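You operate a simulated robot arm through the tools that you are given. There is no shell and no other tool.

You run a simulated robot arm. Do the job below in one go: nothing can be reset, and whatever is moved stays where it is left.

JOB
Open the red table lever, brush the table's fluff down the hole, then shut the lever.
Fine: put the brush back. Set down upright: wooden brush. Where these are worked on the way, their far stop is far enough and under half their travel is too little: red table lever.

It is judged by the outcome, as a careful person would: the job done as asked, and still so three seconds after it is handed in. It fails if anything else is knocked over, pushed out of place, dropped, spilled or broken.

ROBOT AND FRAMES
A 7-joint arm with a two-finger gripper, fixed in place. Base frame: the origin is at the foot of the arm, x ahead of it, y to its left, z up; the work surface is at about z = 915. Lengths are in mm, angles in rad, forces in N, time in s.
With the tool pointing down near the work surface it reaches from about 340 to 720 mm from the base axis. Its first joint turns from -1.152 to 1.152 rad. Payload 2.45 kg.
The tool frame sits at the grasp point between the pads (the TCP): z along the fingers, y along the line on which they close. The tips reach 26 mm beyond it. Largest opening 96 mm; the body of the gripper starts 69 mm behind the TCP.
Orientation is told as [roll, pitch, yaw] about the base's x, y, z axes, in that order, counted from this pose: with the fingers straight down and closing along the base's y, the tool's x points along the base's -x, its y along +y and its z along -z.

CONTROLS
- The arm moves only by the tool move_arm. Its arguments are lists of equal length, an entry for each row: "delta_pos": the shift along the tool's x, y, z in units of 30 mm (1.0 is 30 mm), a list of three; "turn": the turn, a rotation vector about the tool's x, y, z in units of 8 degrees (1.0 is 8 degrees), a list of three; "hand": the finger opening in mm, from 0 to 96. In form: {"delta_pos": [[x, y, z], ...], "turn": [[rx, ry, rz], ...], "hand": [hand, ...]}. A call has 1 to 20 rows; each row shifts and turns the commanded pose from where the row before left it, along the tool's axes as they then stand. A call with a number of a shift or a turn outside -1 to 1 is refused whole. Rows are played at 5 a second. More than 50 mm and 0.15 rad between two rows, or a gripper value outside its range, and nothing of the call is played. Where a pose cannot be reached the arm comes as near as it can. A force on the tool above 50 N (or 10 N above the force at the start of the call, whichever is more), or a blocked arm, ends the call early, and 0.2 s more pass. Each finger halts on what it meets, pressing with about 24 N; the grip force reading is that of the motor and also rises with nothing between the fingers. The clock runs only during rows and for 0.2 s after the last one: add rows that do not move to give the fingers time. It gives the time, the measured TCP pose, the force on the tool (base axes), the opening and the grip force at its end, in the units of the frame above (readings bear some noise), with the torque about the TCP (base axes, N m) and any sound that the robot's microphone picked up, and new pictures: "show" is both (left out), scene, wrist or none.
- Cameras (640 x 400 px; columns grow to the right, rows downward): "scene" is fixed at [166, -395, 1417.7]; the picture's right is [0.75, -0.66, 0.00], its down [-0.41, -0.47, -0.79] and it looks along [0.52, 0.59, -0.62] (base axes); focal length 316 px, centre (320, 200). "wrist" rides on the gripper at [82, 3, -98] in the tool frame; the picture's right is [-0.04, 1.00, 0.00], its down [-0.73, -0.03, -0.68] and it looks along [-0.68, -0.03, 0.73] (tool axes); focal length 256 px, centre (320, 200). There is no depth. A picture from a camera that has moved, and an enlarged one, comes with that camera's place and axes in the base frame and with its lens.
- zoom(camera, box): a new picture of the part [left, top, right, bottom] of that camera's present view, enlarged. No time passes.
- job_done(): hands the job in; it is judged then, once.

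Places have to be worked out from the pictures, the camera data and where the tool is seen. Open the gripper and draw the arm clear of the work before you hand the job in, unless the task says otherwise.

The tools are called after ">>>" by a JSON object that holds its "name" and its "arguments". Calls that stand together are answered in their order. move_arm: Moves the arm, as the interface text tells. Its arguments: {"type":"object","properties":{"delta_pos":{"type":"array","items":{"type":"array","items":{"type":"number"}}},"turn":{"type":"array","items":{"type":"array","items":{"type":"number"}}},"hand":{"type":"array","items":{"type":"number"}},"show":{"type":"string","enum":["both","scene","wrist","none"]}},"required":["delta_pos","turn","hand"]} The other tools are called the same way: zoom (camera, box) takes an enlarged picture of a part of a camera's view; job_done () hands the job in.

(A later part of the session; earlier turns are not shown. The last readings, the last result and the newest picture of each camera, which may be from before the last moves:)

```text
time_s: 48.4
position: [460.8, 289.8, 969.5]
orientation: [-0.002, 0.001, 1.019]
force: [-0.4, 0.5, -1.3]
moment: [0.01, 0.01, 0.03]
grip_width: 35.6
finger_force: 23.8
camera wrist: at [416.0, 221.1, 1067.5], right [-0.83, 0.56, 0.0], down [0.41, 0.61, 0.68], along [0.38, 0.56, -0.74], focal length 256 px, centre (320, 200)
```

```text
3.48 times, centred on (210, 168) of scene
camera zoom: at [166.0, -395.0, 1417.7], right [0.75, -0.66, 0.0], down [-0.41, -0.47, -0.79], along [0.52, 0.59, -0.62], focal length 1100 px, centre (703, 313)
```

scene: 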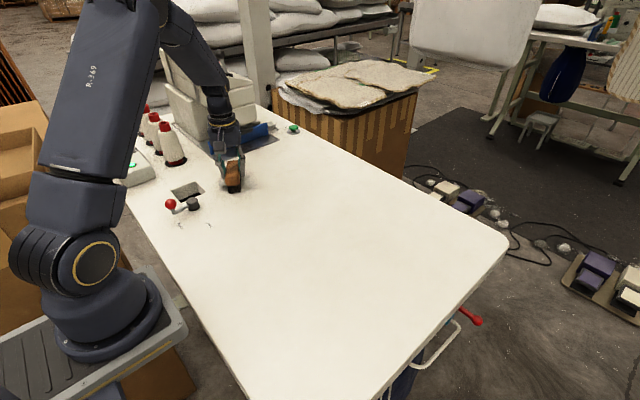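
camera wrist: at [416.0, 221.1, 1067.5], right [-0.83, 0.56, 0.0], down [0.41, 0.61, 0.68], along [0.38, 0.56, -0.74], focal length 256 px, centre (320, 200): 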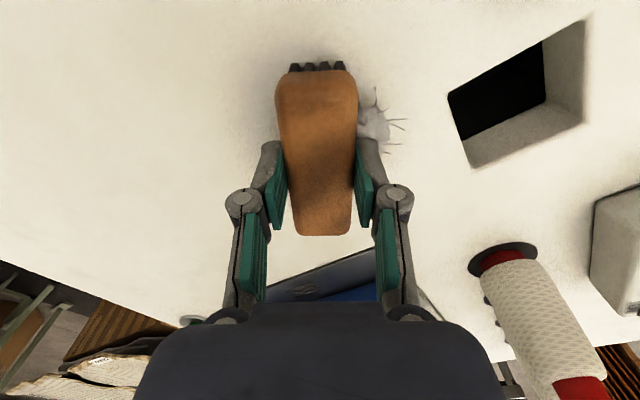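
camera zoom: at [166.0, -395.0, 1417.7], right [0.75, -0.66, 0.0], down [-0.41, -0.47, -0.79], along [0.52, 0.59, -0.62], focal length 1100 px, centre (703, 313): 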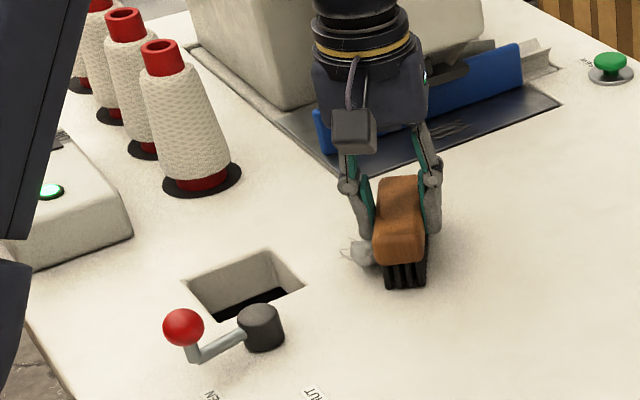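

A is tracking at about (430, 297) in front of the brush. I'll finish the sweep into the hole.

>>> {"name": "move_arm", "arguments": {"delta_pos": [[0, 0.35, 0], [0, 0.35, 0], [0, 0.35, 0], [0, 0.35, 0], [0, 0.35, 0], [0, 0.35, 0], [0, 0.35, 0], [0, 0.35, 0], [0, 0.2, 0], [0, 0, 0]], "turn": [[0, 0, 0], [0, 0, 0], [0, 0, 0], [0, 0, 0], [0, 0, 0], [0, 0, 0], [0, 0, 0], [0, 0, 0], [0, 0, 0], [0, 0, 0]], "hand": [20, 20, 20, 20, 20, 20, 20, 20, 20, 20]}}

>>> {"name": "zoom", "arguments": {"camera": "scene", "box": [150, 110, 270, 225]}}

>>> {"name": "zoom", "arguments": {"camera": "wrist", "box": [260, 40, 500, 220]}}

```text
time_s: 50.6
position: [382.3, 336.3, 969.4]
orientation: [0.0, 0.003, 1.019]
force: [0.3, 0.5, -1.1]
moment: [0.03, 0.01, 0.01]
grip_width: 35.2
finger_force: 23.8
camera wrist: at [339.4, 268.8, 1067.4], right [-0.83, 0.56, 0.0], down [0.41, 0.61, 0.68], along [0.38, 0.56, -0.73], focal length 256 px, centre (320, 200)
```

scene: 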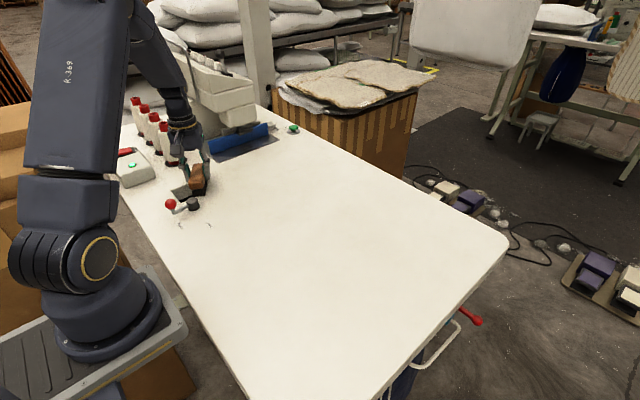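
wrist: 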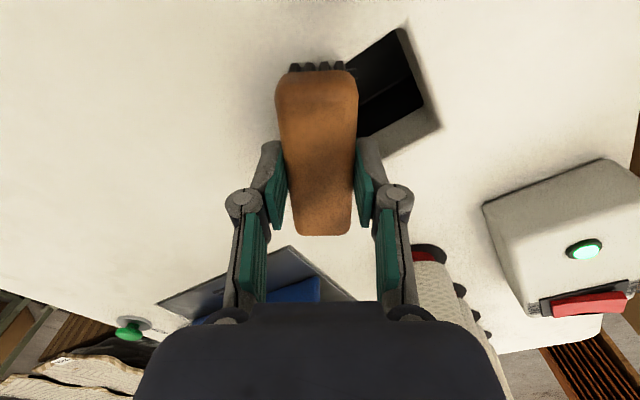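

```text
3.48 times, centred on (210, 168) of scene
camera zoom: at [166.0, -395.0, 1417.7], right [0.75, -0.66, 0.0], down [-0.41, -0.47, -0.79], along [0.52, 0.59, -0.62], focal length 1100 px, centre (703, 313)
```

zoom: 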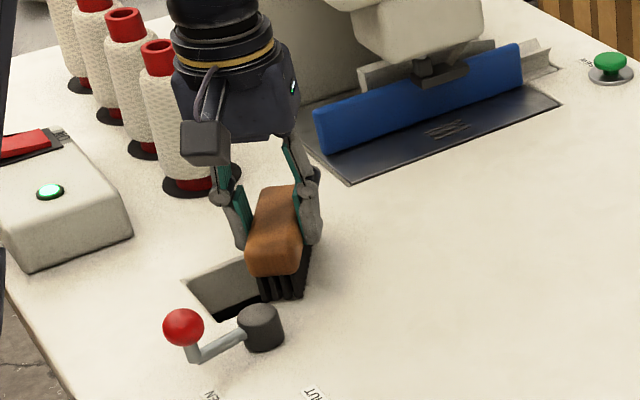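

```text
2.22 times, centred on (380, 130) of wrist
camera zoom: at [339.4, 268.8, 1067.4], right [-0.83, 0.56, 0.0], down [0.41, 0.61, 0.68], along [0.38, 0.56, -0.73], focal length 569 px, centre (187, 356)
```

zoom: 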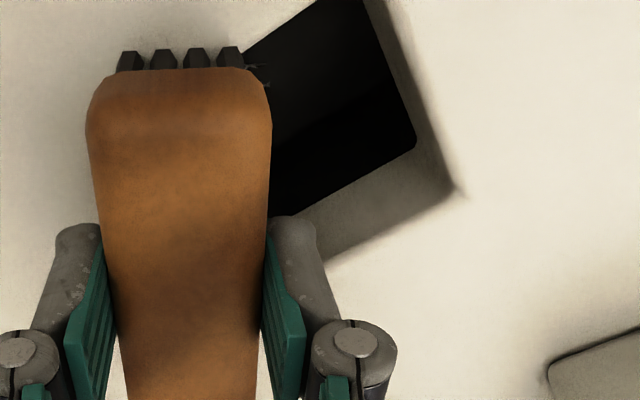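

Some hairs show at the hole's edge by the bristles, so A may be just tipping in. I'll lift the brush to see.

>>> {"name": "move_arm", "arguments": {"delta_pos": [[0, 0, -0.6], [0, -0.2, -0.8], [0, -0.8, 0], [0, -0.8, 0], [0, 0, 0]], "turn": [[0, 0, 0], [0, 0, 0], [0, 0, 0], [0, 0, 0], [0, 0, 0]], "hand": [20, 20, 20, 20, 20]}}

>>> {"name": "zoom", "arguments": {"camera": "scene", "box": [150, 140, 250, 225]}}

>>> {"name": "zoom", "arguments": {"camera": "wrist", "box": [300, 0, 600, 220]}}

```text
time_s: 51.8
position: [429.6, 308.7, 1011.3]
orientation: [-0.002, 0.003, 1.018]
force: [0.0, 0.4, -1.3]
moment: [0.03, 0.01, 0.01]
grip_width: 35.2
finger_force: 24.2
camera wrist: at [385.9, 239.5, 1108.9], right [-0.83, 0.56, 0.0], down [0.41, 0.61, 0.68], along [0.38, 0.56, -0.74], focal length 256 px, centre (320, 200)
```

scene: 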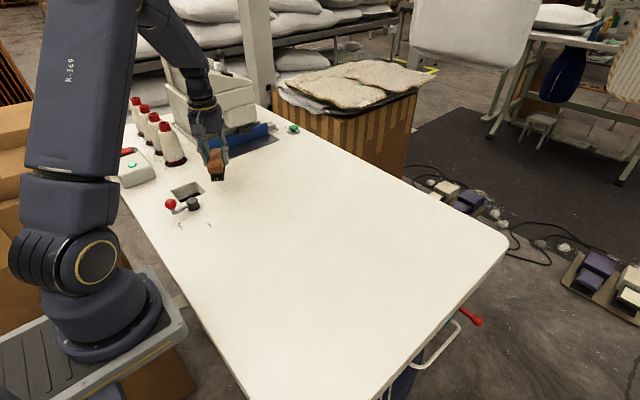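
wrist: 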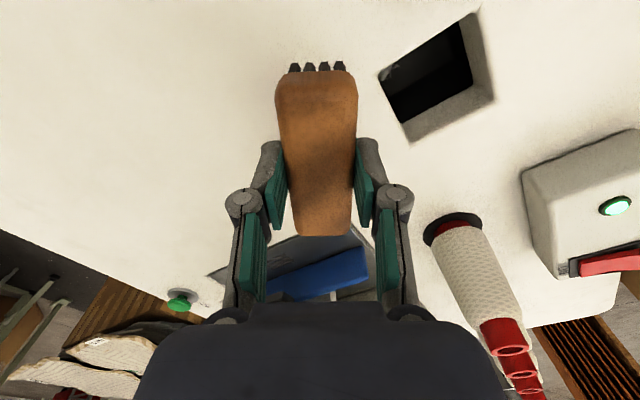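

```text
4.71 times, centred on (200, 182) of scene
camera zoom: at [166.0, -395.0, 1417.7], right [0.75, -0.66, 0.0], down [-0.41, -0.47, -0.79], along [0.52, 0.59, -0.62], focal length 1488 px, centre (885, 282)
```

zoom: 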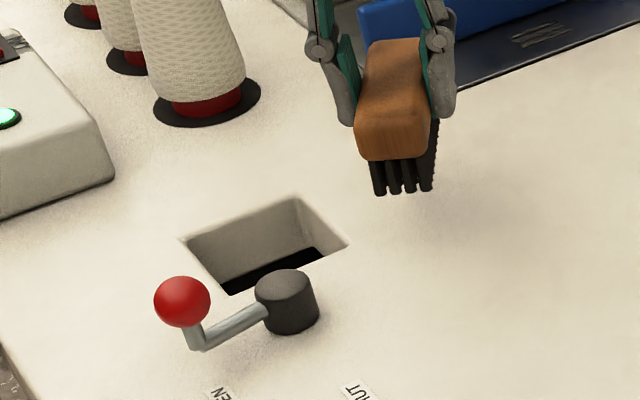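

```text
1.82 times, centred on (450, 110) of wrist
camera zoom: at [385.9, 239.5, 1108.9], right [-0.83, 0.56, 0.0], down [0.41, 0.61, 0.68], along [0.38, 0.56, -0.74], focal length 465 px, centre (84, 364)
```

zoom: 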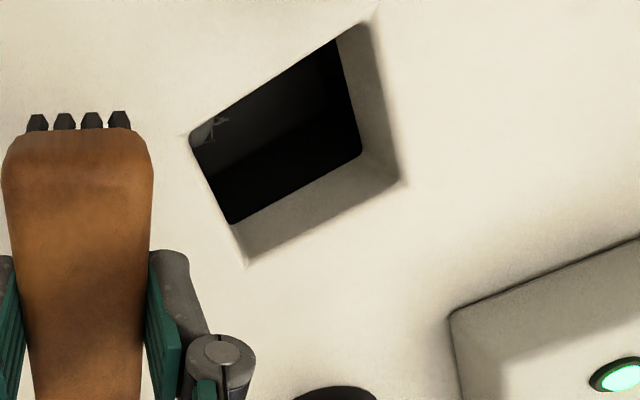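

A has left the tabletop, but something pale shows inside the hole's corner. I'll zoom in to see whether it has really gone down.

>>> {"name": "zoom", "arguments": {"camera": "wrist", "box": [375, 40, 455, 110]}}

>>> {"name": "zoom", "arguments": {"camera": "scene", "box": [180, 175, 230, 215]}}

```text
5.71 times, centred on (415, 75) of wrist
camera zoom: at [385.9, 239.5, 1108.9], right [-0.83, 0.56, 0.0], down [0.41, 0.61, 0.68], along [0.38, 0.56, -0.74], focal length 1463 px, centre (-223, 914)
```

zoom: 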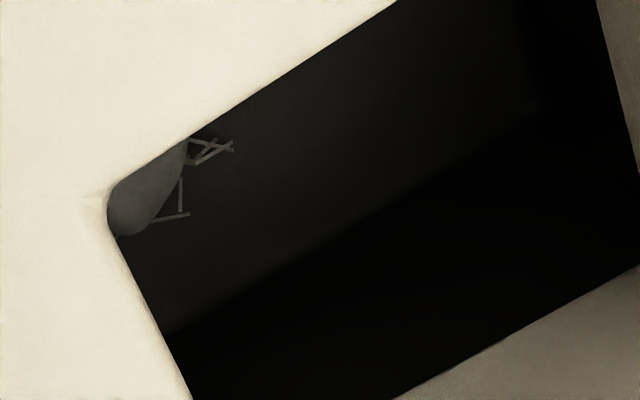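

```text
10.00 times, centred on (205, 195) of scene
camera zoom: at [166.0, -395.0, 1417.7], right [0.75, -0.66, 0.0], down [-0.41, -0.47, -0.79], along [0.52, 0.59, -0.62], focal length 3161 px, centre (1470, 250)
```

zoom: 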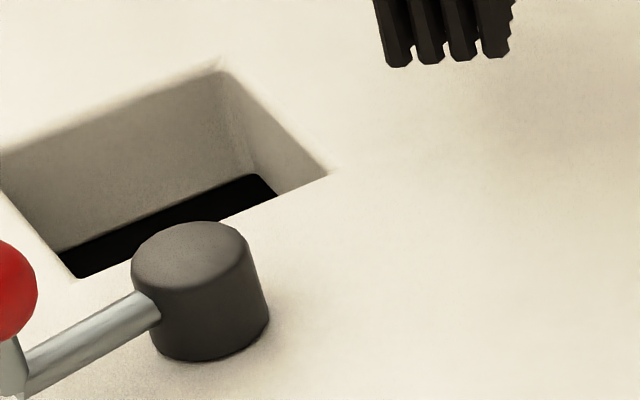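

The pale piece is dim. Triangulating it against the earlier view puts it around z≈600, far below the table, so it has dropped into the bin. I'll take one more view from a shifted spot to confirm the parallax while heading back toward the brush's place.

>>> {"name": "move_arm", "arguments": {"delta_pos": [[-0.525, -0.851, 0], [0.3, 0, -0.7], [0, 0, 0]], "turn": [[0, 0, 0], [0, 0, 0], [0, 0, 0]], "hand": [20, 20, 20]}}

>>> {"name": "zoom", "arguments": {"camera": "wrist", "box": [380, 0, 560, 130]}}

```text
time_s: 52.6
position: [455.2, 300.2, 1031.7]
orientation: [-0.003, 0.002, 1.02]
force: [-0.5, -1.0, -1.3]
moment: [0.0, 0.0, 0.02]
grip_width: 35.2
finger_force: 24.0
camera wrist: at [411.3, 231.7, 1130.6], right [-0.83, 0.56, 0.0], down [0.41, 0.61, 0.68], along [0.38, 0.56, -0.74], focal length 256 px, centre (320, 200)
```

scene: 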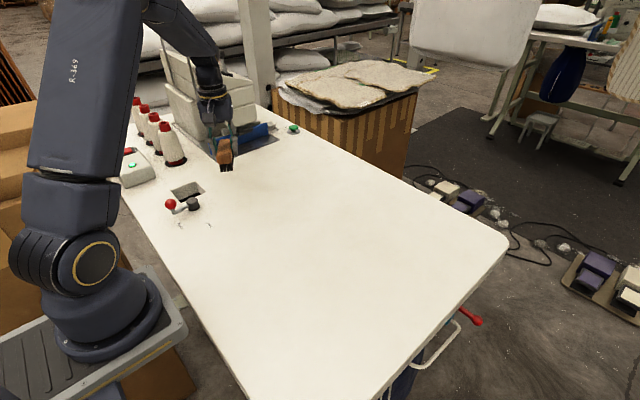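
wrist: 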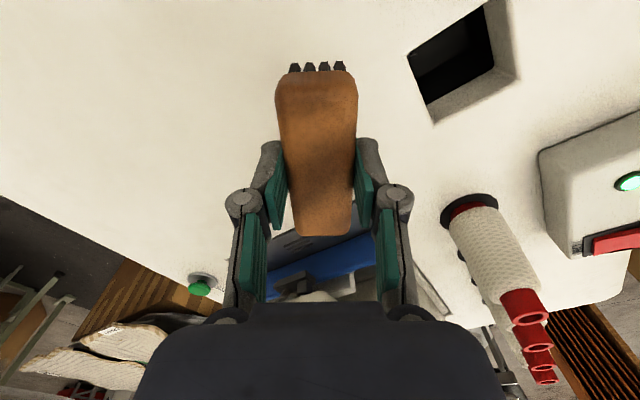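

```text
3.08 times, centred on (470, 65) of wrist
camera zoom: at [411.3, 231.7, 1130.6], right [-0.83, 0.56, 0.0], down [0.41, 0.61, 0.68], along [0.38, 0.56, -0.74], focal length 788 px, centre (-142, 615)
```

zoom: 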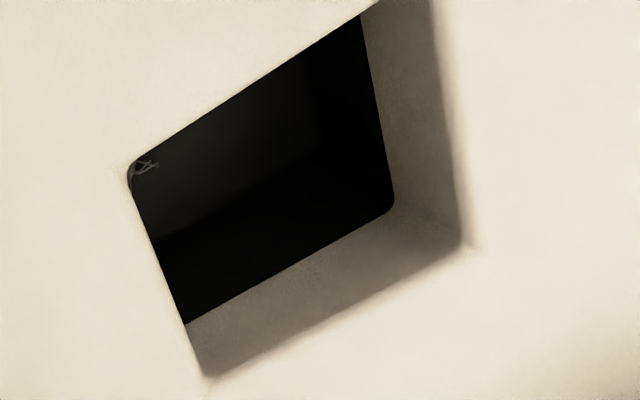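

The pale piece slid behind the hole's corner with the view change, so it lies deep in the bin and all the fluff is down. Now I turn the brush to its original yaw of 1.504 and carry it back toward (662.6, 280.9).

>>> {"name": "move_arm", "arguments": {"delta_pos": [[0, 0, 0], [0, 0, 0], [0, 0, 0], [0, 0, 0], [0.032, -0.884, 0.1], [0.032, -0.884, 0.1], [0.032, -0.884, 0.1], [0.032, -0.884, 0.1], [0.032, -0.884, 0.1], [0.032, -0.884, 0.1], [0.032, -0.884, 0.1], [0, 0, 0]], "turn": [[0, 0, -0.867], [0, 0, -0.867], [0, 0, -0.867], [0, 0, -0.867], [0, 0, 0], [0, 0, 0], [0, 0, 0], [0, 0, 0], [0, 0, 0], [0, 0, 0], [0, 0, 0], [0, 0, 0]], "hand": [20, 20, 20, 20, 20, 20, 20, 20, 20, 20, 20, 20]}}

```text
time_s: 55.2
position: [640.6, 281.1, 1011.3]
orientation: [0.0, 0.003, 1.504]
force: [-0.3, 1.3, -0.5]
moment: [0.01, -0.02, 0.04]
grip_width: 35.3
finger_force: 24.2
camera wrist: at [633.3, 199.5, 1109.3], right [-0.99, 0.11, 0.0], down [0.08, 0.73, 0.68], along [0.07, 0.67, -0.74], focal length 256 px, centre (320, 200)
```

scene: 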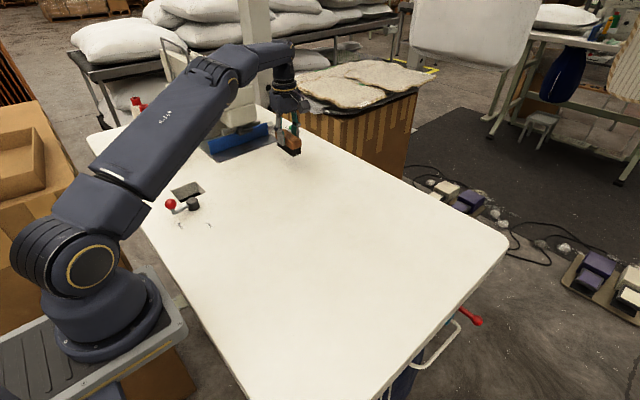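
wrist: 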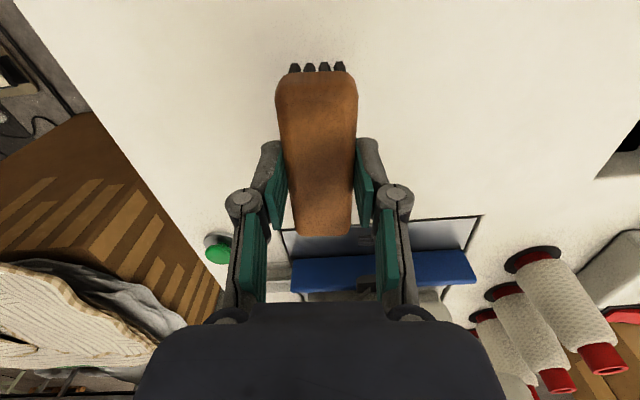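

Next I lower partway, slide out to the brush's original spot and stop just above the table.

>>> {"name": "move_arm", "arguments": {"delta_pos": [[0, 0, 0.85], [-0.021, -0.366, 0.15], [-0.021, -0.366, 0.15], [0, 0, 0.13], [0, 0, 0]], "turn": [[0, 0, 0], [0, 0, 0], [0, 0, 0], [0, 0, 0], [0, 0, 0]], "hand": [20, 20, 20, 20, 20]}}

>>> {"name": "zoom", "arguments": {"camera": "scene", "box": [260, 120, 330, 180]}}

```text
time_s: 56.4
position: [662.1, 280.1, 972.7]
orientation: [-0.001, 0.002, 1.505]
force: [0.2, -0.6, -0.5]
moment: [0.01, -0.01, -0.04]
grip_width: 35.2
finger_force: 23.4
camera wrist: at [654.5, 199.3, 1071.5], right [-0.99, 0.11, 0.0], down [0.08, 0.73, 0.68], along [0.07, 0.67, -0.74], focal length 256 px, centre (320, 200)
```

scene: 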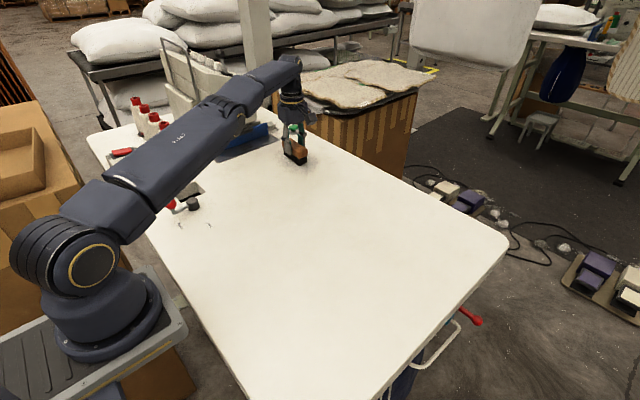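
wrist: 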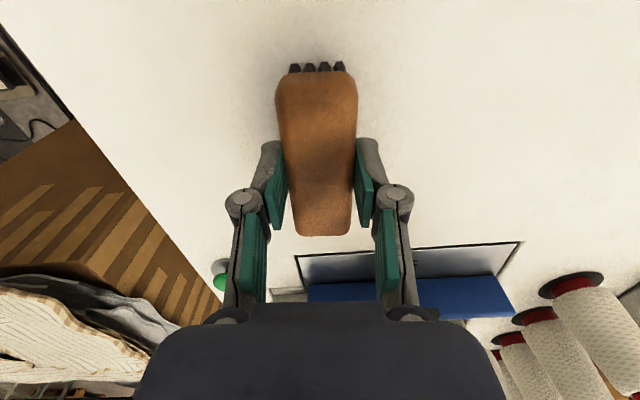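

```text
6.67 times, centred on (295, 150) of scene
camera zoom: at [166.0, -395.0, 1417.7], right [0.75, -0.66, 0.0], down [-0.41, -0.47, -0.79], along [0.52, 0.59, -0.62], focal length 2108 px, centre (487, 533)
```

zoom: 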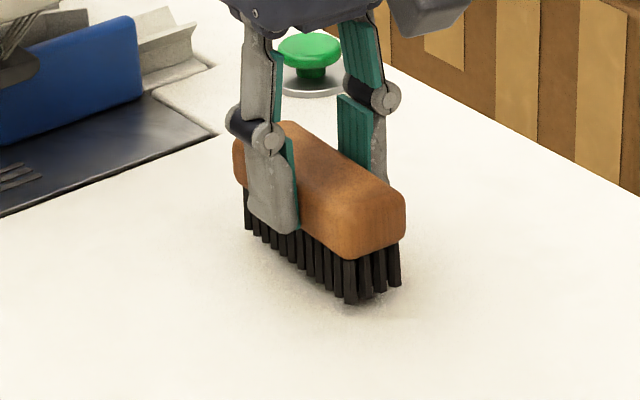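

It matches the original picture apart from the ~5.5 mm of height left. I'll lower gently onto the table.

>>> {"name": "move_arm", "arguments": {"delta_pos": [[0, 0, 0.09], [0, 0, 0.08], [0, 0, 0.02], [0, 0, 0]], "turn": [[0, 0, 0], [0, 0, 0], [0, 0, 0], [0, 0, 0]], "hand": [20, 20, 20, 20]}}

>>> {"name": "zoom", "arguments": {"camera": "scene", "box": [260, 120, 330, 180]}}

```text
time_s: 57.4
position: [661.3, 280.3, 967.7]
orientation: [-0.002, 0.003, 1.505]
force: [-0.2, 0.0, -0.4]
moment: [0.0, -0.02, 0.02]
grip_width: 35.4
finger_force: 23.7
camera wrist: at [654.4, 199.1, 1065.5], right [-0.99, 0.11, 0.0], down [0.08, 0.73, 0.68], along [0.07, 0.67, -0.74], focal length 256 px, centre (320, 200)
```

scene: 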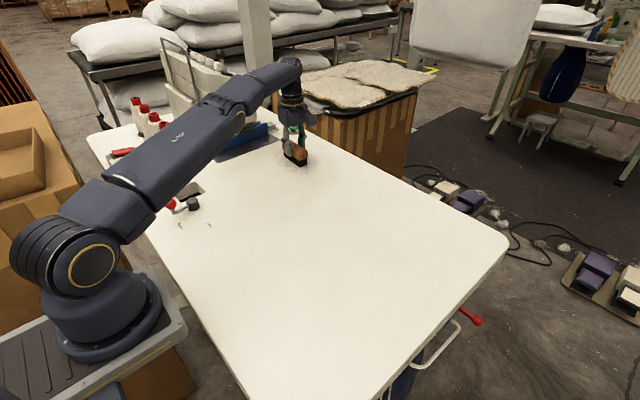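
wrist: 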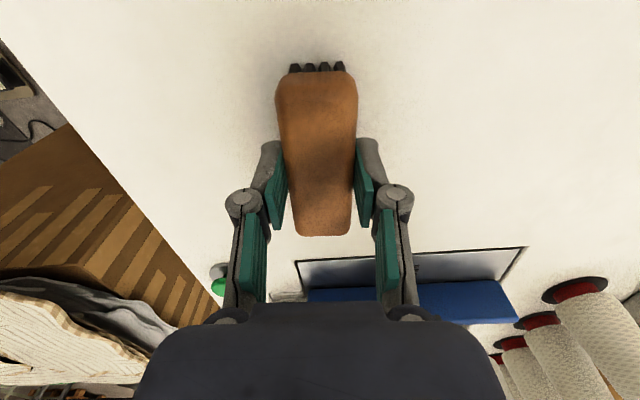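

```text
6.67 times, centred on (295, 150) of scene
camera zoom: at [166.0, -395.0, 1417.7], right [0.75, -0.66, 0.0], down [-0.41, -0.47, -0.79], along [0.52, 0.59, -0.62], focal length 2108 px, centre (487, 533)
```

zoom: 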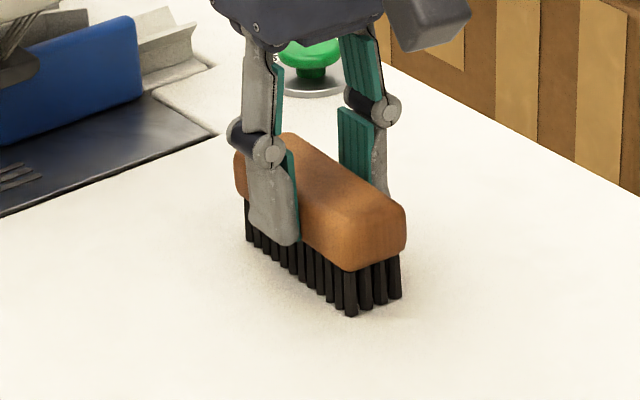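

Near corner now at (350, 315) against (352, 317) originally, so about 1 mm remains. I'll lower that last bit and see whether contact shows up as force.

>>> {"name": "move_arm", "arguments": {"delta_pos": [[0, -0.03, 0.025], [0, 0, 0.015], [0, 0, 0]], "turn": [[0, 0, 0], [0, 0, 0], [0, 0, 0]], "hand": [20, 20, 20], "show": "none"}}

```text
time_s: 58.2
position: [663.0, 281.1, 966.8]
orientation: [-0.002, 0.003, 1.505]
force: [-1.7, -0.8, 5.2]
moment: [0.0, 0.08, -0.01]
grip_width: 35.2
finger_force: 24.4
```

The 5 N of upward force shows the brush is resting on the table at its original place. I'll open the fingers and lift straight up.

>>> {"name": "move_arm", "arguments": {"delta_pos": [[0, 0, 0], [0, 0, 0], [0, 0, 0], [0, 0, 0], [0, 0, -0.3], [0, 0, -0.5], [0, 0, 0]], "turn": [[0, 0, 0], [0, 0, 0], [0, 0, 0], [0, 0, 0], [0, 0, 0], [0, 0, 0], [0, 0, 0]], "hand": [40, 50, 64, 70, 70, 70, 70]}}

>>> {"name": "zoom", "arguments": {"camera": "scene", "box": [260, 120, 330, 180]}}

```text
time_s: 59.8
position: [659.8, 280.3, 989.1]
orientation: [-0.001, 0.002, 1.505]
force: [0.4, 0.7, 1.1]
moment: [-0.04, -0.04, -0.01]
grip_width: 69.9
finger_force: 0.2
camera wrist: at [653.5, 198.6, 1088.0], right [-0.99, 0.11, 0.0], down [0.08, 0.73, 0.68], along [0.07, 0.67, -0.74], focal length 256 px, centre (320, 200)
```

scene: 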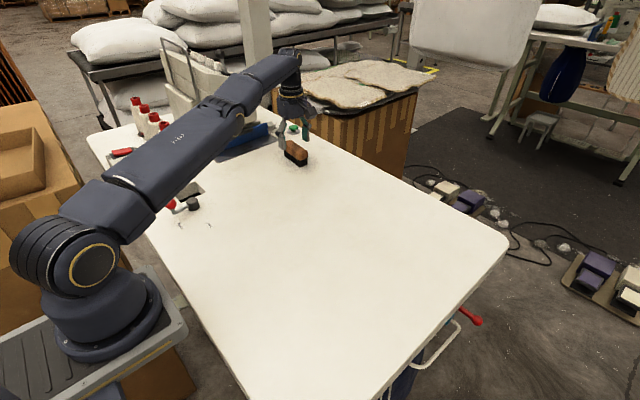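
wrist: 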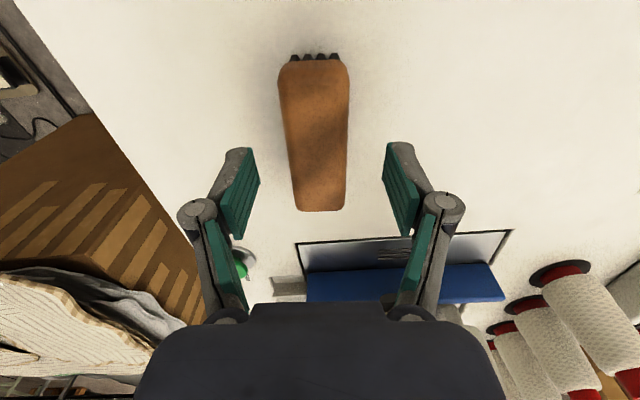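

```text
6.67 times, centred on (295, 150) of scene
camera zoom: at [166.0, -395.0, 1417.7], right [0.75, -0.66, 0.0], down [-0.41, -0.47, -0.79], along [0.52, 0.59, -0.62], focal length 2108 px, centre (487, 533)
```

zoom: 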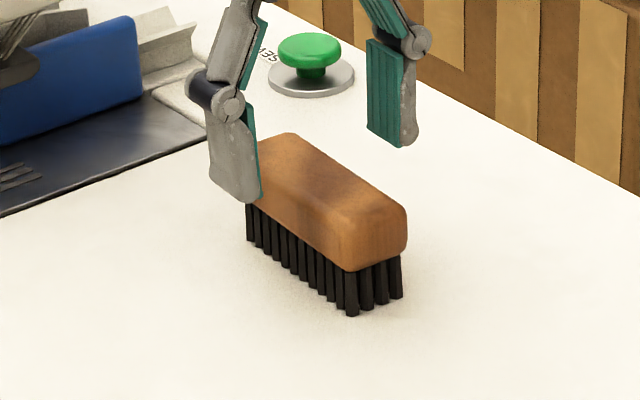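

The brush stands upright, back on its original marks. I'll rise clear, retract toward the lever and close the fingers.

>>> {"name": "move_arm", "arguments": {"delta_pos": [[0, 0, -0.5], [0, 0.3, -0.5], [0, 0.8, -0.6], [0, 1, -0.6], [0, 1, 0], [0, 1, 0], [0, 1, 0], [0, 1, 0], [0, 1, 0], [0, 1, 0], [0, 0, 0]], "turn": [[0, 0, 0], [0, 0, 0], [0, 0, 0], [0, 0, 0], [0, 0, 0], [0, 0, 0], [0, 0, 0], [0, 0, 0], [0, 0, 0], [0, 0, 0], [0, 0, 0]], "hand": [70, 70, 70, 70, 50, 30, 10, 0, 0, 0, 0]}}

>>> {"name": "zoom", "arguments": {"camera": "scene", "box": [80, 80, 340, 250]}}

```text
time_s: 62.2
position: [415.3, 295.9, 1055.7]
orientation: [-0.002, 0.003, 1.503]
force: [-0.1, -0.1, -0.4]
moment: [0.03, -0.02, 0.0]
grip_width: 0.2
finger_force: 23.6
out of reach, approached as far as the arm can: row 1
camera wrist: at [407.8, 214.5, 1154.0], right [-0.99, 0.11, 0.0], down [0.08, 0.73, 0.68], along [0.07, 0.67, -0.74], focal length 256 px, centre (320, 200)
```

scene: 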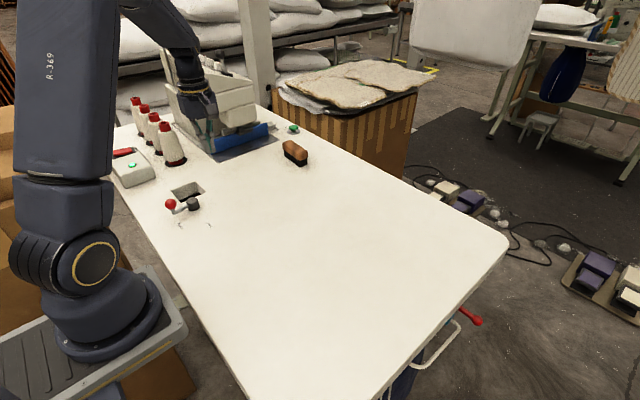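
wrist: 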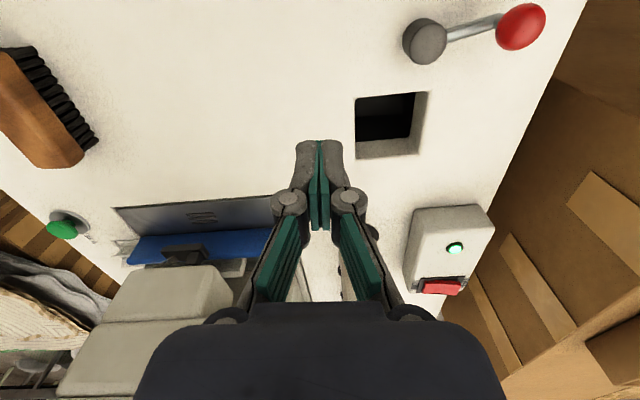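

```text
2.35 times, centred on (210, 165) of scene
camera zoom: at [165.9, -395.0, 1417.7], right [0.75, -0.66, 0.0], down [-0.41, -0.47, -0.79], along [0.52, 0.59, -0.62], focal length 744 px, centre (579, 282)
```

zoom: 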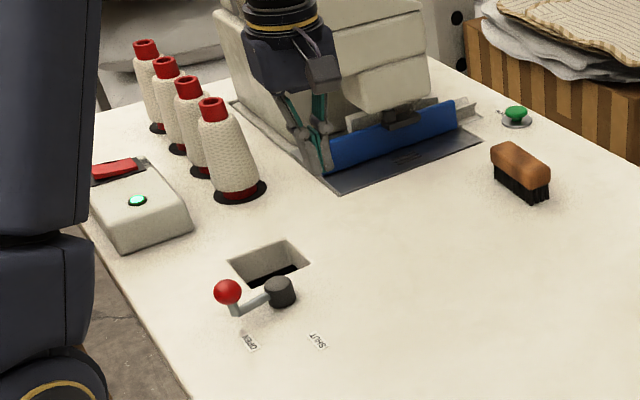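

The table is clear, and the brush and machine match the first picture. Before shutting I'll look into the hole.

>>> {"name": "zoom", "arguments": {"camera": "wrist", "box": [340, 0, 560, 170]}}

```text
2.35 times, centred on (450, 85) of wrist
camera zoom: at [407.8, 214.5, 1154.0], right [-0.99, 0.11, 0.0], down [0.08, 0.73, 0.68], along [0.07, 0.67, -0.74], focal length 602 px, centre (14, 471)
```

zoom: 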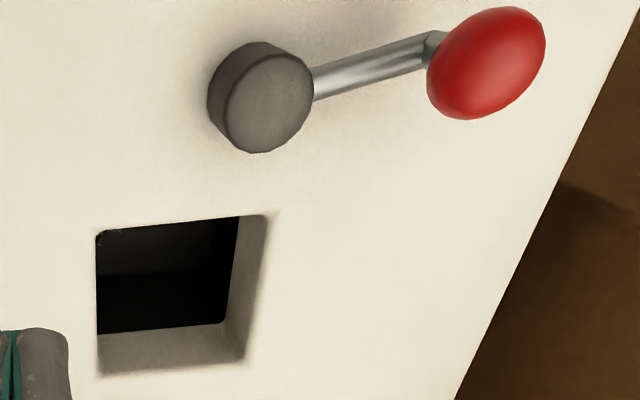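

The hole is empty and dark, and the knob is at (284, 259). I'll turn the hand to yaw about -1.44 so I can push the knob from its +y side.

>>> {"name": "move_arm", "arguments": {"delta_pos": [[0, 0, 0], [0, 0, 0], [0, 0, 0], [0, 0, 0], [0, 0, 0], [0, 0, 0], [0, 0, 0], [0, 0, 0], [0, 0, 0], [0, 0, 0], [0, 0, 0], [0, 0, 0], [0, 0, 0], [0, 0, 0], [0, 0, 0], [0, 0, 0], [0, 0, 0], [0, 0, 0], [0, 0, 0], [0, 0, 0]], "turn": [[0, 0, 1], [0, 0, 1], [0, 0, 1], [0, 0, 1], [0, 0, 1], [0, 0, 1], [0, 0, 1], [0, 0, 1], [0, 0, 1], [0, 0, 1], [0, 0, 1], [0, 0, 1], [0, 0, 1], [0, 0, 1], [0, 0, 1], [0, 0, 1], [0, 0, 1], [0, 0, 1], [0, 0, 1], [0, 0, 1]], "hand": [0, 0, 0, 0, 0, 0, 0, 0, 0, 0, 0, 0, 0, 0, 0, 0, 0, 0, 0, 0], "show": "wrist"}}

```text
time_s: 66.4
position: [415.6, 295.8, 1055.6]
orientation: [-0.001, -0.003, -1.29]
force: [0.1, 0.3, -0.1]
moment: [0.0, -0.01, -0.02]
grip_width: 0.0
finger_force: 23.6
camera wrist: at [397.9, 374.7, 1152.8], right [0.97, 0.24, 0.0], down [0.17, -0.71, 0.68], along [0.16, -0.66, -0.73], focal length 256 px, centre (320, 200)
```

wrist: 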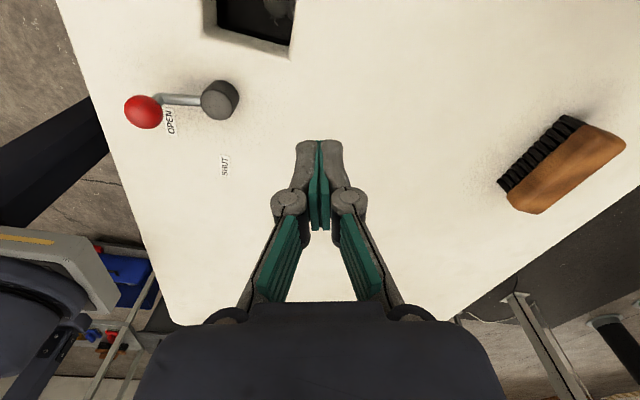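

This view looks into the hole from the other side and something shows inside. I'll zoom in.

>>> {"name": "zoom", "arguments": {"camera": "wrist", "box": [190, 0, 320, 70]}}

```text
4.92 times, centred on (255, 35) of wrist
camera zoom: at [397.9, 374.7, 1152.8], right [0.97, 0.24, 0.0], down [0.17, -0.71, 0.68], along [0.16, -0.66, -0.73], focal length 1260 px, centre (640, 1012)
```

zoom: 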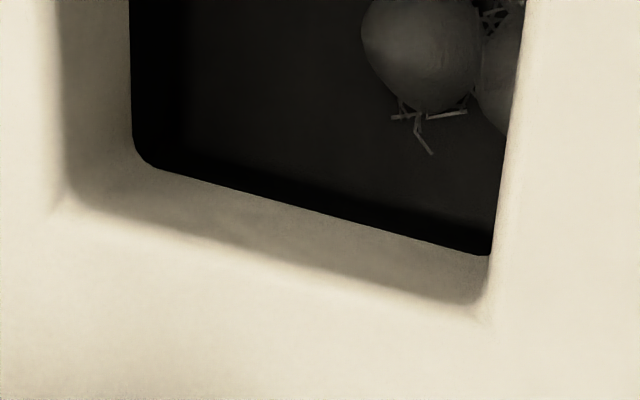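

At least two fluff balls lie well below the gate level in the bin, about 130 mm down. Next I move above the spot on the knob's +y side and finish the turn.

>>> {"name": "move_arm", "arguments": {"delta_pos": [[0.271, -0.873, 0], [0.271, -0.873, 0], [0.271, -0.873, 0], [0.271, -0.873, 0], [0.271, -0.873, 0], [0, 0, 0], [0, 0, 0], [0, 0, 0]], "turn": [[0, 0, 0], [0, 0, 0], [0, 0, 0], [0, 0, 0], [0, 0, 0], [0, 0, 0.53], [0, 0, 0.52], [0, 0, 0]], "hand": [0, 0, 0, 0, 0, 0, 0, 0]}}

>>> {"name": "zoom", "arguments": {"camera": "wrist", "box": [400, 0, 640, 150]}}

```text
time_s: 68.2
position: [279.7, 297.9, 1054.5]
orientation: [-0.001, -0.001, -1.437]
force: [0.8, -0.7, 0.7]
moment: [-0.02, 0.0, 0.0]
grip_width: 0.1
finger_force: 24.4
camera wrist: at [272.4, 378.4, 1152.8], right [1.0, 0.09, 0.0], down [0.07, -0.73, 0.68], along [0.07, -0.68, -0.73], focal length 256 px, centre (320, 200)
```

scene: 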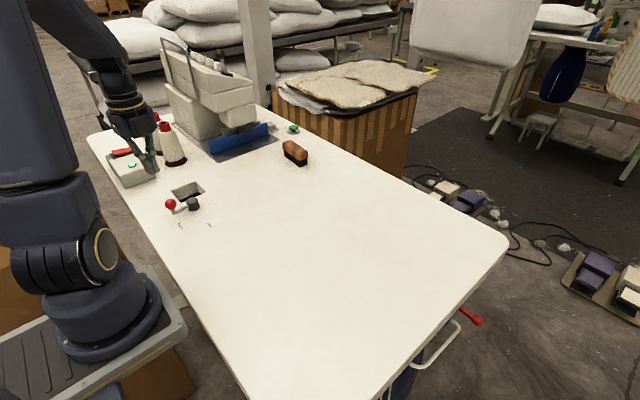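
wrist: 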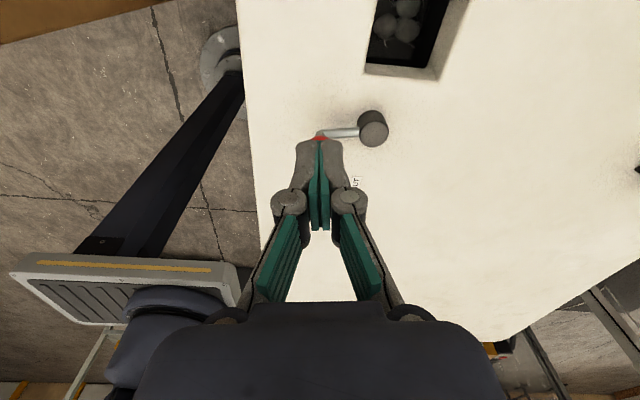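

```text
2.67 times, centred on (520, 75) of wrist
camera zoom: at [272.4, 378.4, 1152.8], right [1.0, 0.09, 0.0], down [0.07, -0.73, 0.68], along [0.07, -0.68, -0.73], focal length 683 px, centre (-213, 533)
```

zoom: 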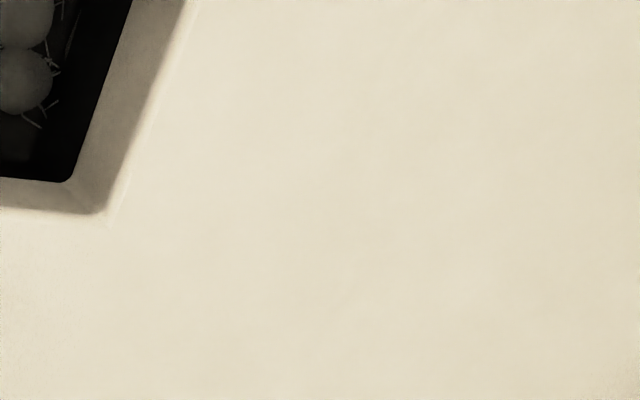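

All three fluff balls are visible down in the bin. I'll lower beside the knob to z about 966.

>>> {"name": "move_arm", "arguments": {"delta_pos": [[0, 0, 0.8], [0, 0, 0.8], [0, 0, 0.8], [0, 0, 0.53], [0, 0, 0]], "turn": [[0, 0, 0], [0, 0, 0], [0, 0, 0], [0, 0, 0], [0, 0, 0]], "hand": [0, 0, 0, 0, 0]}}

>>> {"name": "zoom", "arguments": {"camera": "scene", "box": [140, 150, 260, 240]}}

```text
time_s: 69.4
position: [278.6, 298.5, 967.1]
orientation: [0.001, -0.003, -1.435]
force: [-0.3, 0.0, 0.0]
moment: [-0.01, -0.01, -0.01]
grip_width: 0.2
finger_force: 23.6
camera wrist: at [272.2, 379.0, 1064.3], right [1.0, 0.1, 0.0], down [0.07, -0.73, 0.68], along [0.07, -0.68, -0.73], focal length 256 px, centre (320, 200)
```

scene: 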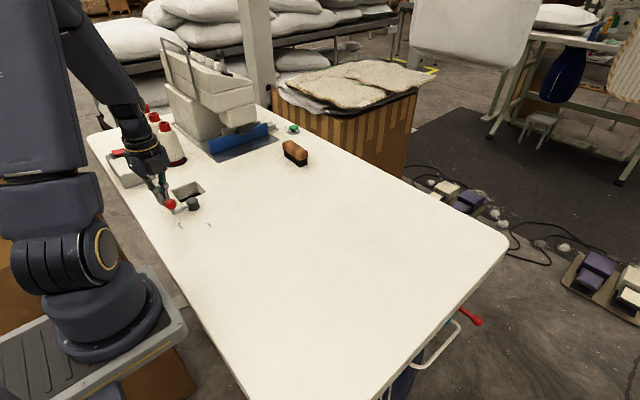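
wrist: 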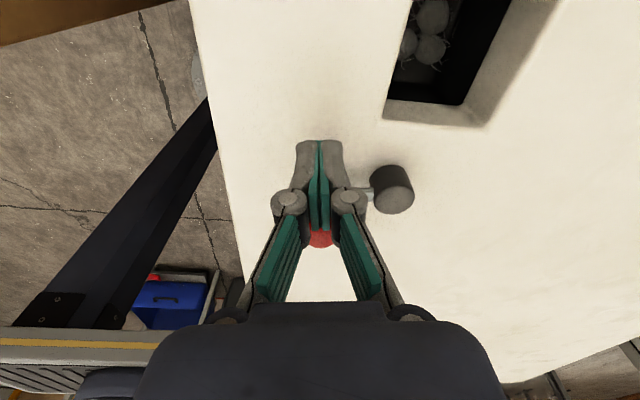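

```text
4.44 times, centred on (200, 195) of scene
camera zoom: at [166.0, -395.0, 1417.7], right [0.75, -0.66, 0.0], down [-0.41, -0.47, -0.79], along [0.52, 0.59, -0.62], focal length 1405 px, centre (853, 222)
```

zoom: 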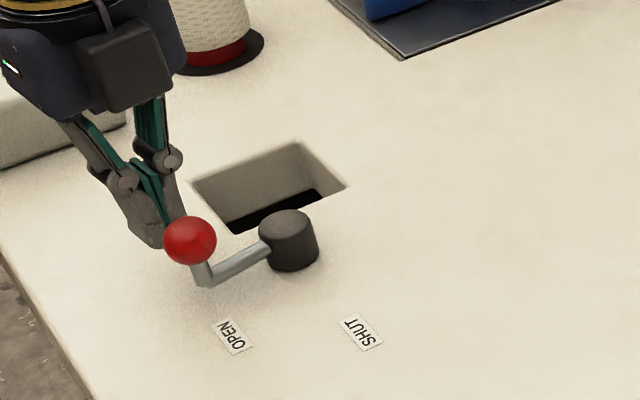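

The fingers sit just behind the knob on the +y side. I'll push it along its arc back toward SHUT.

>>> {"name": "move_arm", "arguments": {"delta_pos": [[-0.25, 0, 0], [-0.23, 0, 0], [-0.238, -0.102, 0], [-0.238, -0.102, 0], [-0.238, -0.102, 0], [-0.238, -0.102, 0], [-0.238, -0.102, 0]], "turn": [[0, 0, 0], [0, 0, 0], [0, 0, -1], [0, 0, -1], [0, 0, -1], [0, 0, -1], [0, 0, -1]], "hand": [0, 0, 0, 0, 0, 0, 0]}}

>>> {"name": "zoom", "arguments": {"camera": "scene", "box": [140, 150, 260, 240]}}

```text
time_s: 71.0
position: [282.0, 245.8, 968.4]
orientation: [0.001, -0.001, -0.732]
force: [-0.3, -0.3, 0.0]
moment: [-0.03, -0.01, 0.0]
grip_width: 0.1
finger_force: 28.1
camera wrist: at [224.0, 301.8, 1065.1], right [0.7, 0.72, 0.0], down [0.52, -0.51, 0.68], along [0.49, -0.48, -0.73], focal length 256 px, centre (320, 200)
```

scene: 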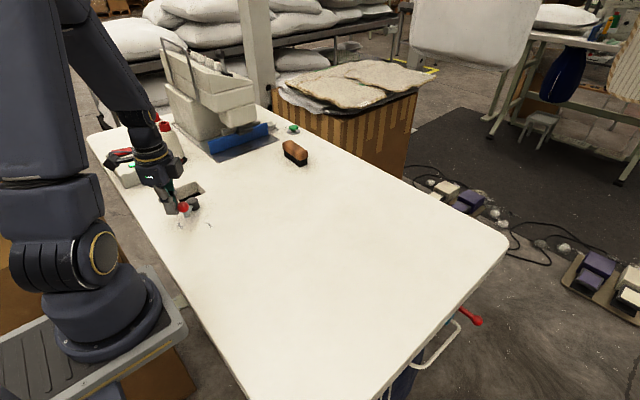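
wrist: 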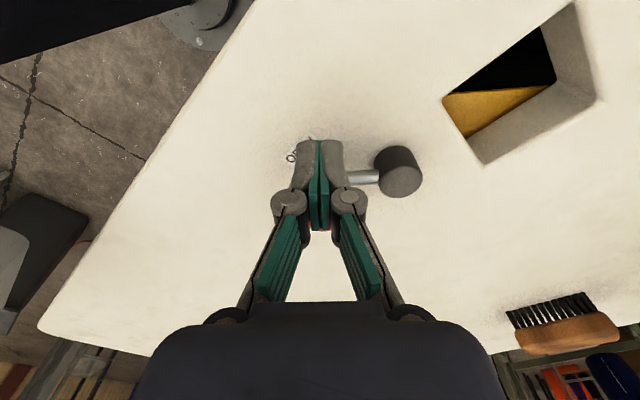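

```text
4.44 times, centred on (200, 195) of scene
camera zoom: at [166.0, -395.0, 1417.7], right [0.75, -0.66, 0.0], down [-0.41, -0.47, -0.79], along [0.52, 0.59, -0.62], focal length 1405 px, centre (853, 222)
```

zoom: 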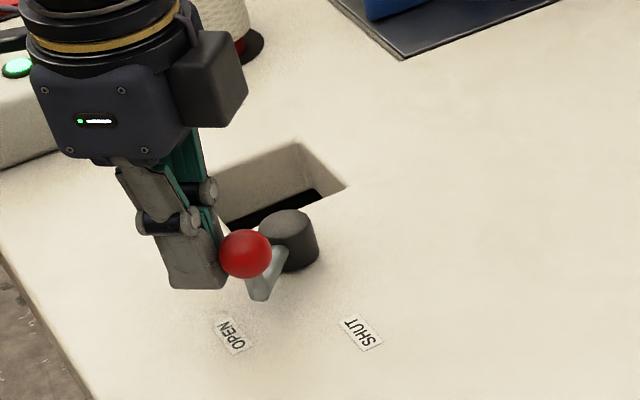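

The lever is about halfway and the gate is closing. I'll carry on to the SHUT stop.

>>> {"name": "move_arm", "arguments": {"delta_pos": [[-0.238, -0.102, 0], [-0.238, -0.102, 0], [-0.238, -0.102, 0], [-0.238, -0.102, 0], [-0.238, -0.102, 0]], "turn": [[0, 0, -1], [0, 0, -1], [0, 0, -1], [0, 0, -1], [0, 0, -1]], "hand": [0, 0, 0, 0, 0]}}

>>> {"name": "zoom", "arguments": {"camera": "scene", "box": [140, 150, 260, 240]}}

```text
time_s: 72.2
position: [305.6, 216.4, 967.5]
orientation: [-0.002, -0.001, -0.035]
force: [-0.7, -0.6, 0.3]
moment: [-0.03, 0.02, 0.0]
grip_width: 0.3
finger_force: 28.7
camera wrist: at [225.7, 222.0, 1065.6], right [0.08, 1.0, 0.0], down [0.73, -0.05, 0.68], along [0.68, -0.05, -0.73], focal length 256 px, centre (320, 200)
```

scene: 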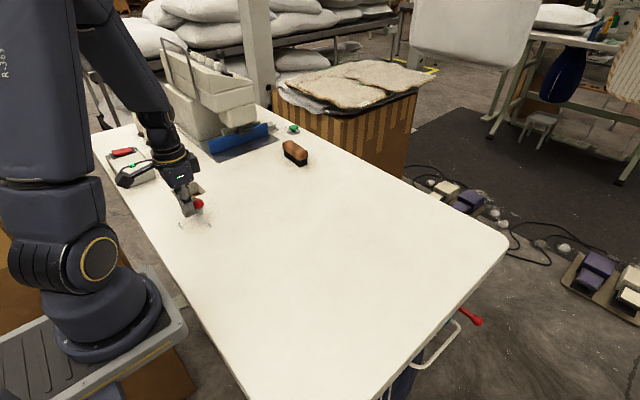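
wrist: 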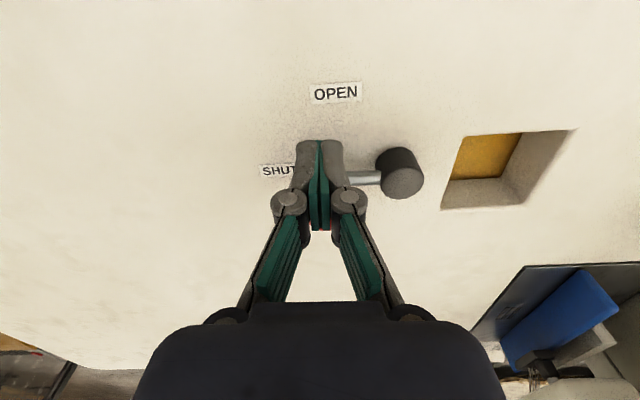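

```text
4.44 times, centred on (200, 195) of scene
camera zoom: at [165.9, -395.0, 1417.7], right [0.75, -0.66, 0.0], down [-0.41, -0.47, -0.79], along [0.52, 0.59, -0.62], focal length 1405 px, centre (853, 222)
```

zoom: 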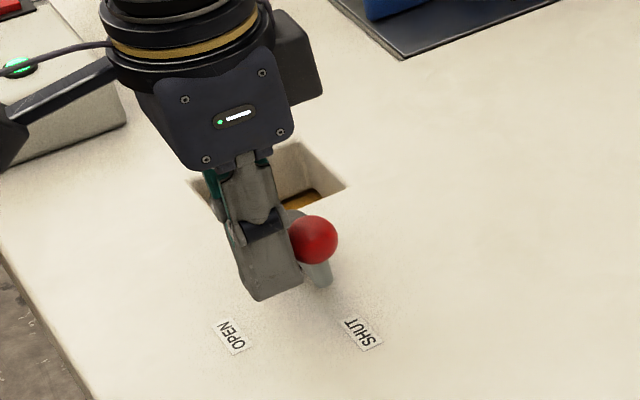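

The knob is within about a millimetre of its original SHUT position. I'll press gently a little further to seat it against the stop.

>>> {"name": "move_arm", "arguments": {"delta_pos": [[-0.12, -0.02, 0], [-0.1, -0.01, 0], [-0.05, 0, 0], [0, 0, 0]], "turn": [[0, 0, -0.25], [0, 0, 0], [0, 0, 0], [0, 0, 0]], "hand": [0, 0, 0, 0]}}

>>> {"name": "zoom", "arguments": {"camera": "scene", "box": [160, 170, 230, 235]}}

```text
time_s: 73.2
position: [306.5, 214.4, 965.8]
orientation: [-0.009, 0.012, 0.003]
force: [-11.0, 2.0, -1.2]
moment: [-0.02, 0.09, 0.06]
grip_width: 0.0
finger_force: 28.2
stopped in row 4: the force on the tool passed its limit at 51 N (the readings are from after the stop); the commanded pose is now the measured one
camera wrist: at [228.5, 218.0, 1064.8], right [0.04, 1.0, -0.01], down [0.74, -0.02, 0.67], along [0.67, -0.03, -0.74], focal length 256 px, centre (320, 200)
```

scene: 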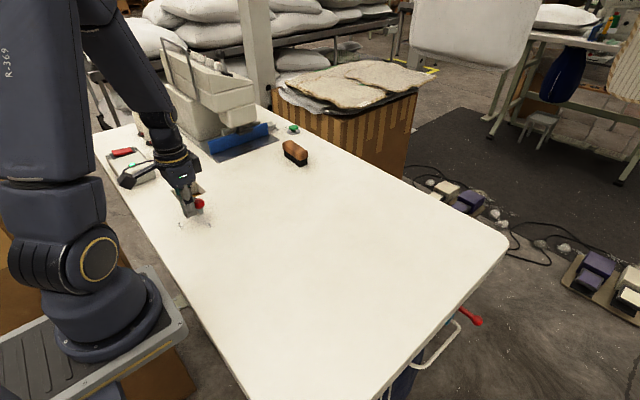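
wrist: 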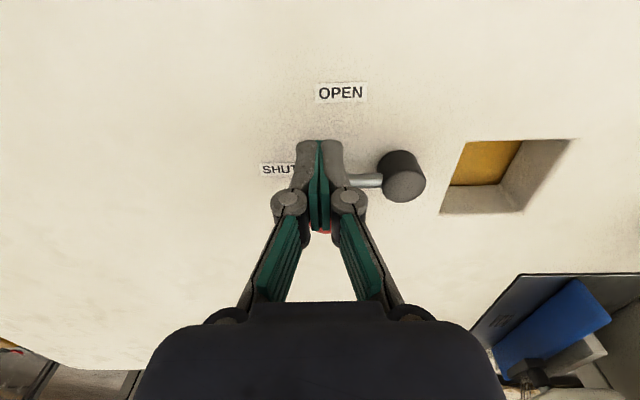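

```text
6.15 times, centred on (195, 202) of scene
camera zoom: at [165.7, -394.9, 1417.7], right [0.75, -0.66, 0.0], down [-0.41, -0.47, -0.79], along [0.52, 0.59, -0.62], focal length 1945 px, centre (1089, 185)
```

zoom: 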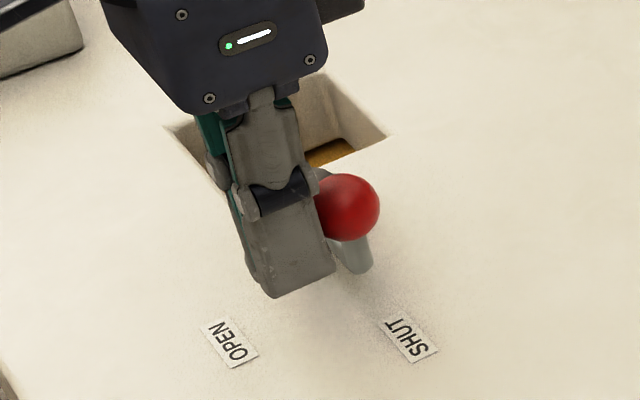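

The SHUT stop is reached and the knob matches its original place. I'll back off toward -x, rise well clear and open the gripper.

>>> {"name": "move_arm", "arguments": {"delta_pos": [[0.4, 0, 0], [0.4, 0, 0], [0, 0, -0.8], [0, 0, -1], [0, 0, -1], [0, 0, -1], [0, 0, -1], [0, 0, -1], [0, 0, 0], [0, 0, 0], [0, 0, 0]], "turn": [[0, 0, 0], [0, 0, 0], [0, 0, 0], [0, 0, 0], [0, 0, 0], [0, 0, 0], [0, 0, 0], [0, 0, 0], [0, 0, 0], [0, 0, 0], [0, 0, 0]], "hand": [0, 0, 0, 0, 0, 40, 80, 96, 96, 96, 96]}}

>>> {"name": "zoom", "arguments": {"camera": "scene", "box": [80, 80, 340, 250]}}

>>> {"name": "zoom", "arguments": {"camera": "scene", "box": [160, 170, 230, 235]}}

```text
time_s: 75.6
position: [285.5, 215.9, 1141.4]
orientation: [-0.007, 0.009, 0.002]
force: [-0.2, 0.4, 0.0]
moment: [0.01, 0.01, 0.0]
grip_width: 96.0
finger_force: 0.0
camera wrist: at [207.3, 219.0, 1239.1], right [0.04, 1.0, -0.01], down [0.74, -0.02, 0.67], along [0.67, -0.03, -0.74], focal length 256 px, centre (320, 200)
```

scene: 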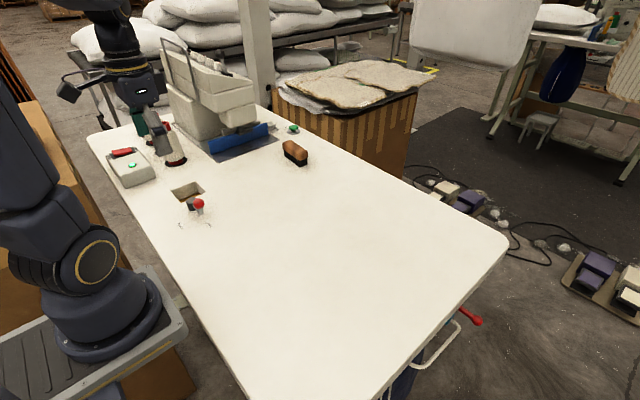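
wrist: 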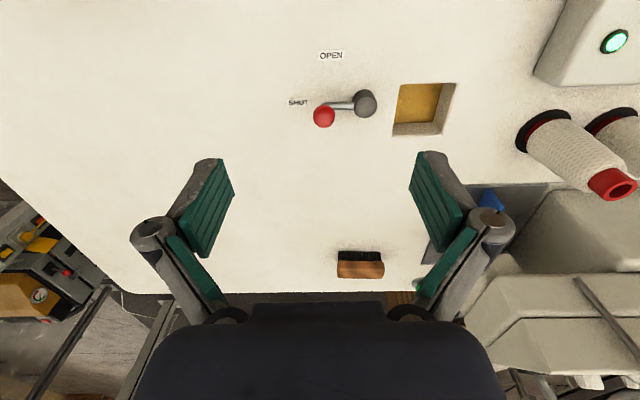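

```text
2.35 times, centred on (210, 165) of scene
camera zoom: at [166.0, -395.0, 1417.7], right [0.75, -0.66, 0.0], down [-0.41, -0.47, -0.79], along [0.52, 0.59, -0.62], focal length 744 px, centre (579, 282)
```

zoom: 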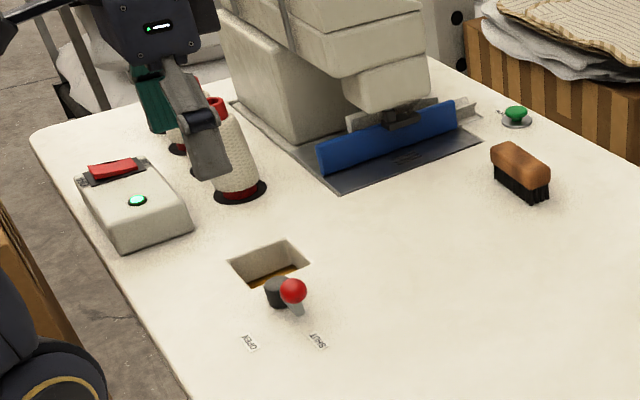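

```text
6.15 times, centred on (195, 202) of scene
camera zoom: at [166.0, -395.0, 1417.7], right [0.75, -0.66, 0.0], down [-0.41, -0.47, -0.79], along [0.52, 0.59, -0.62], focal length 1945 px, centre (1089, 185)
```

zoom: 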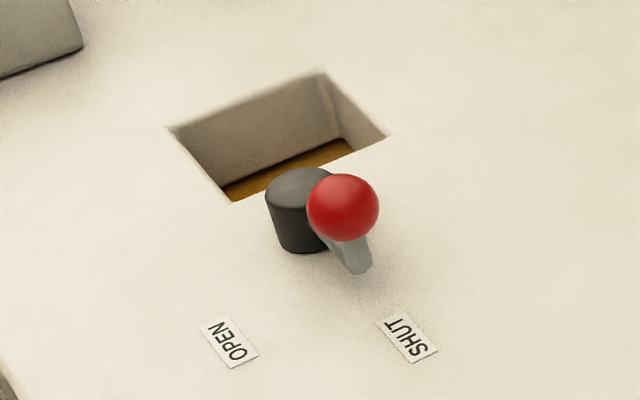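

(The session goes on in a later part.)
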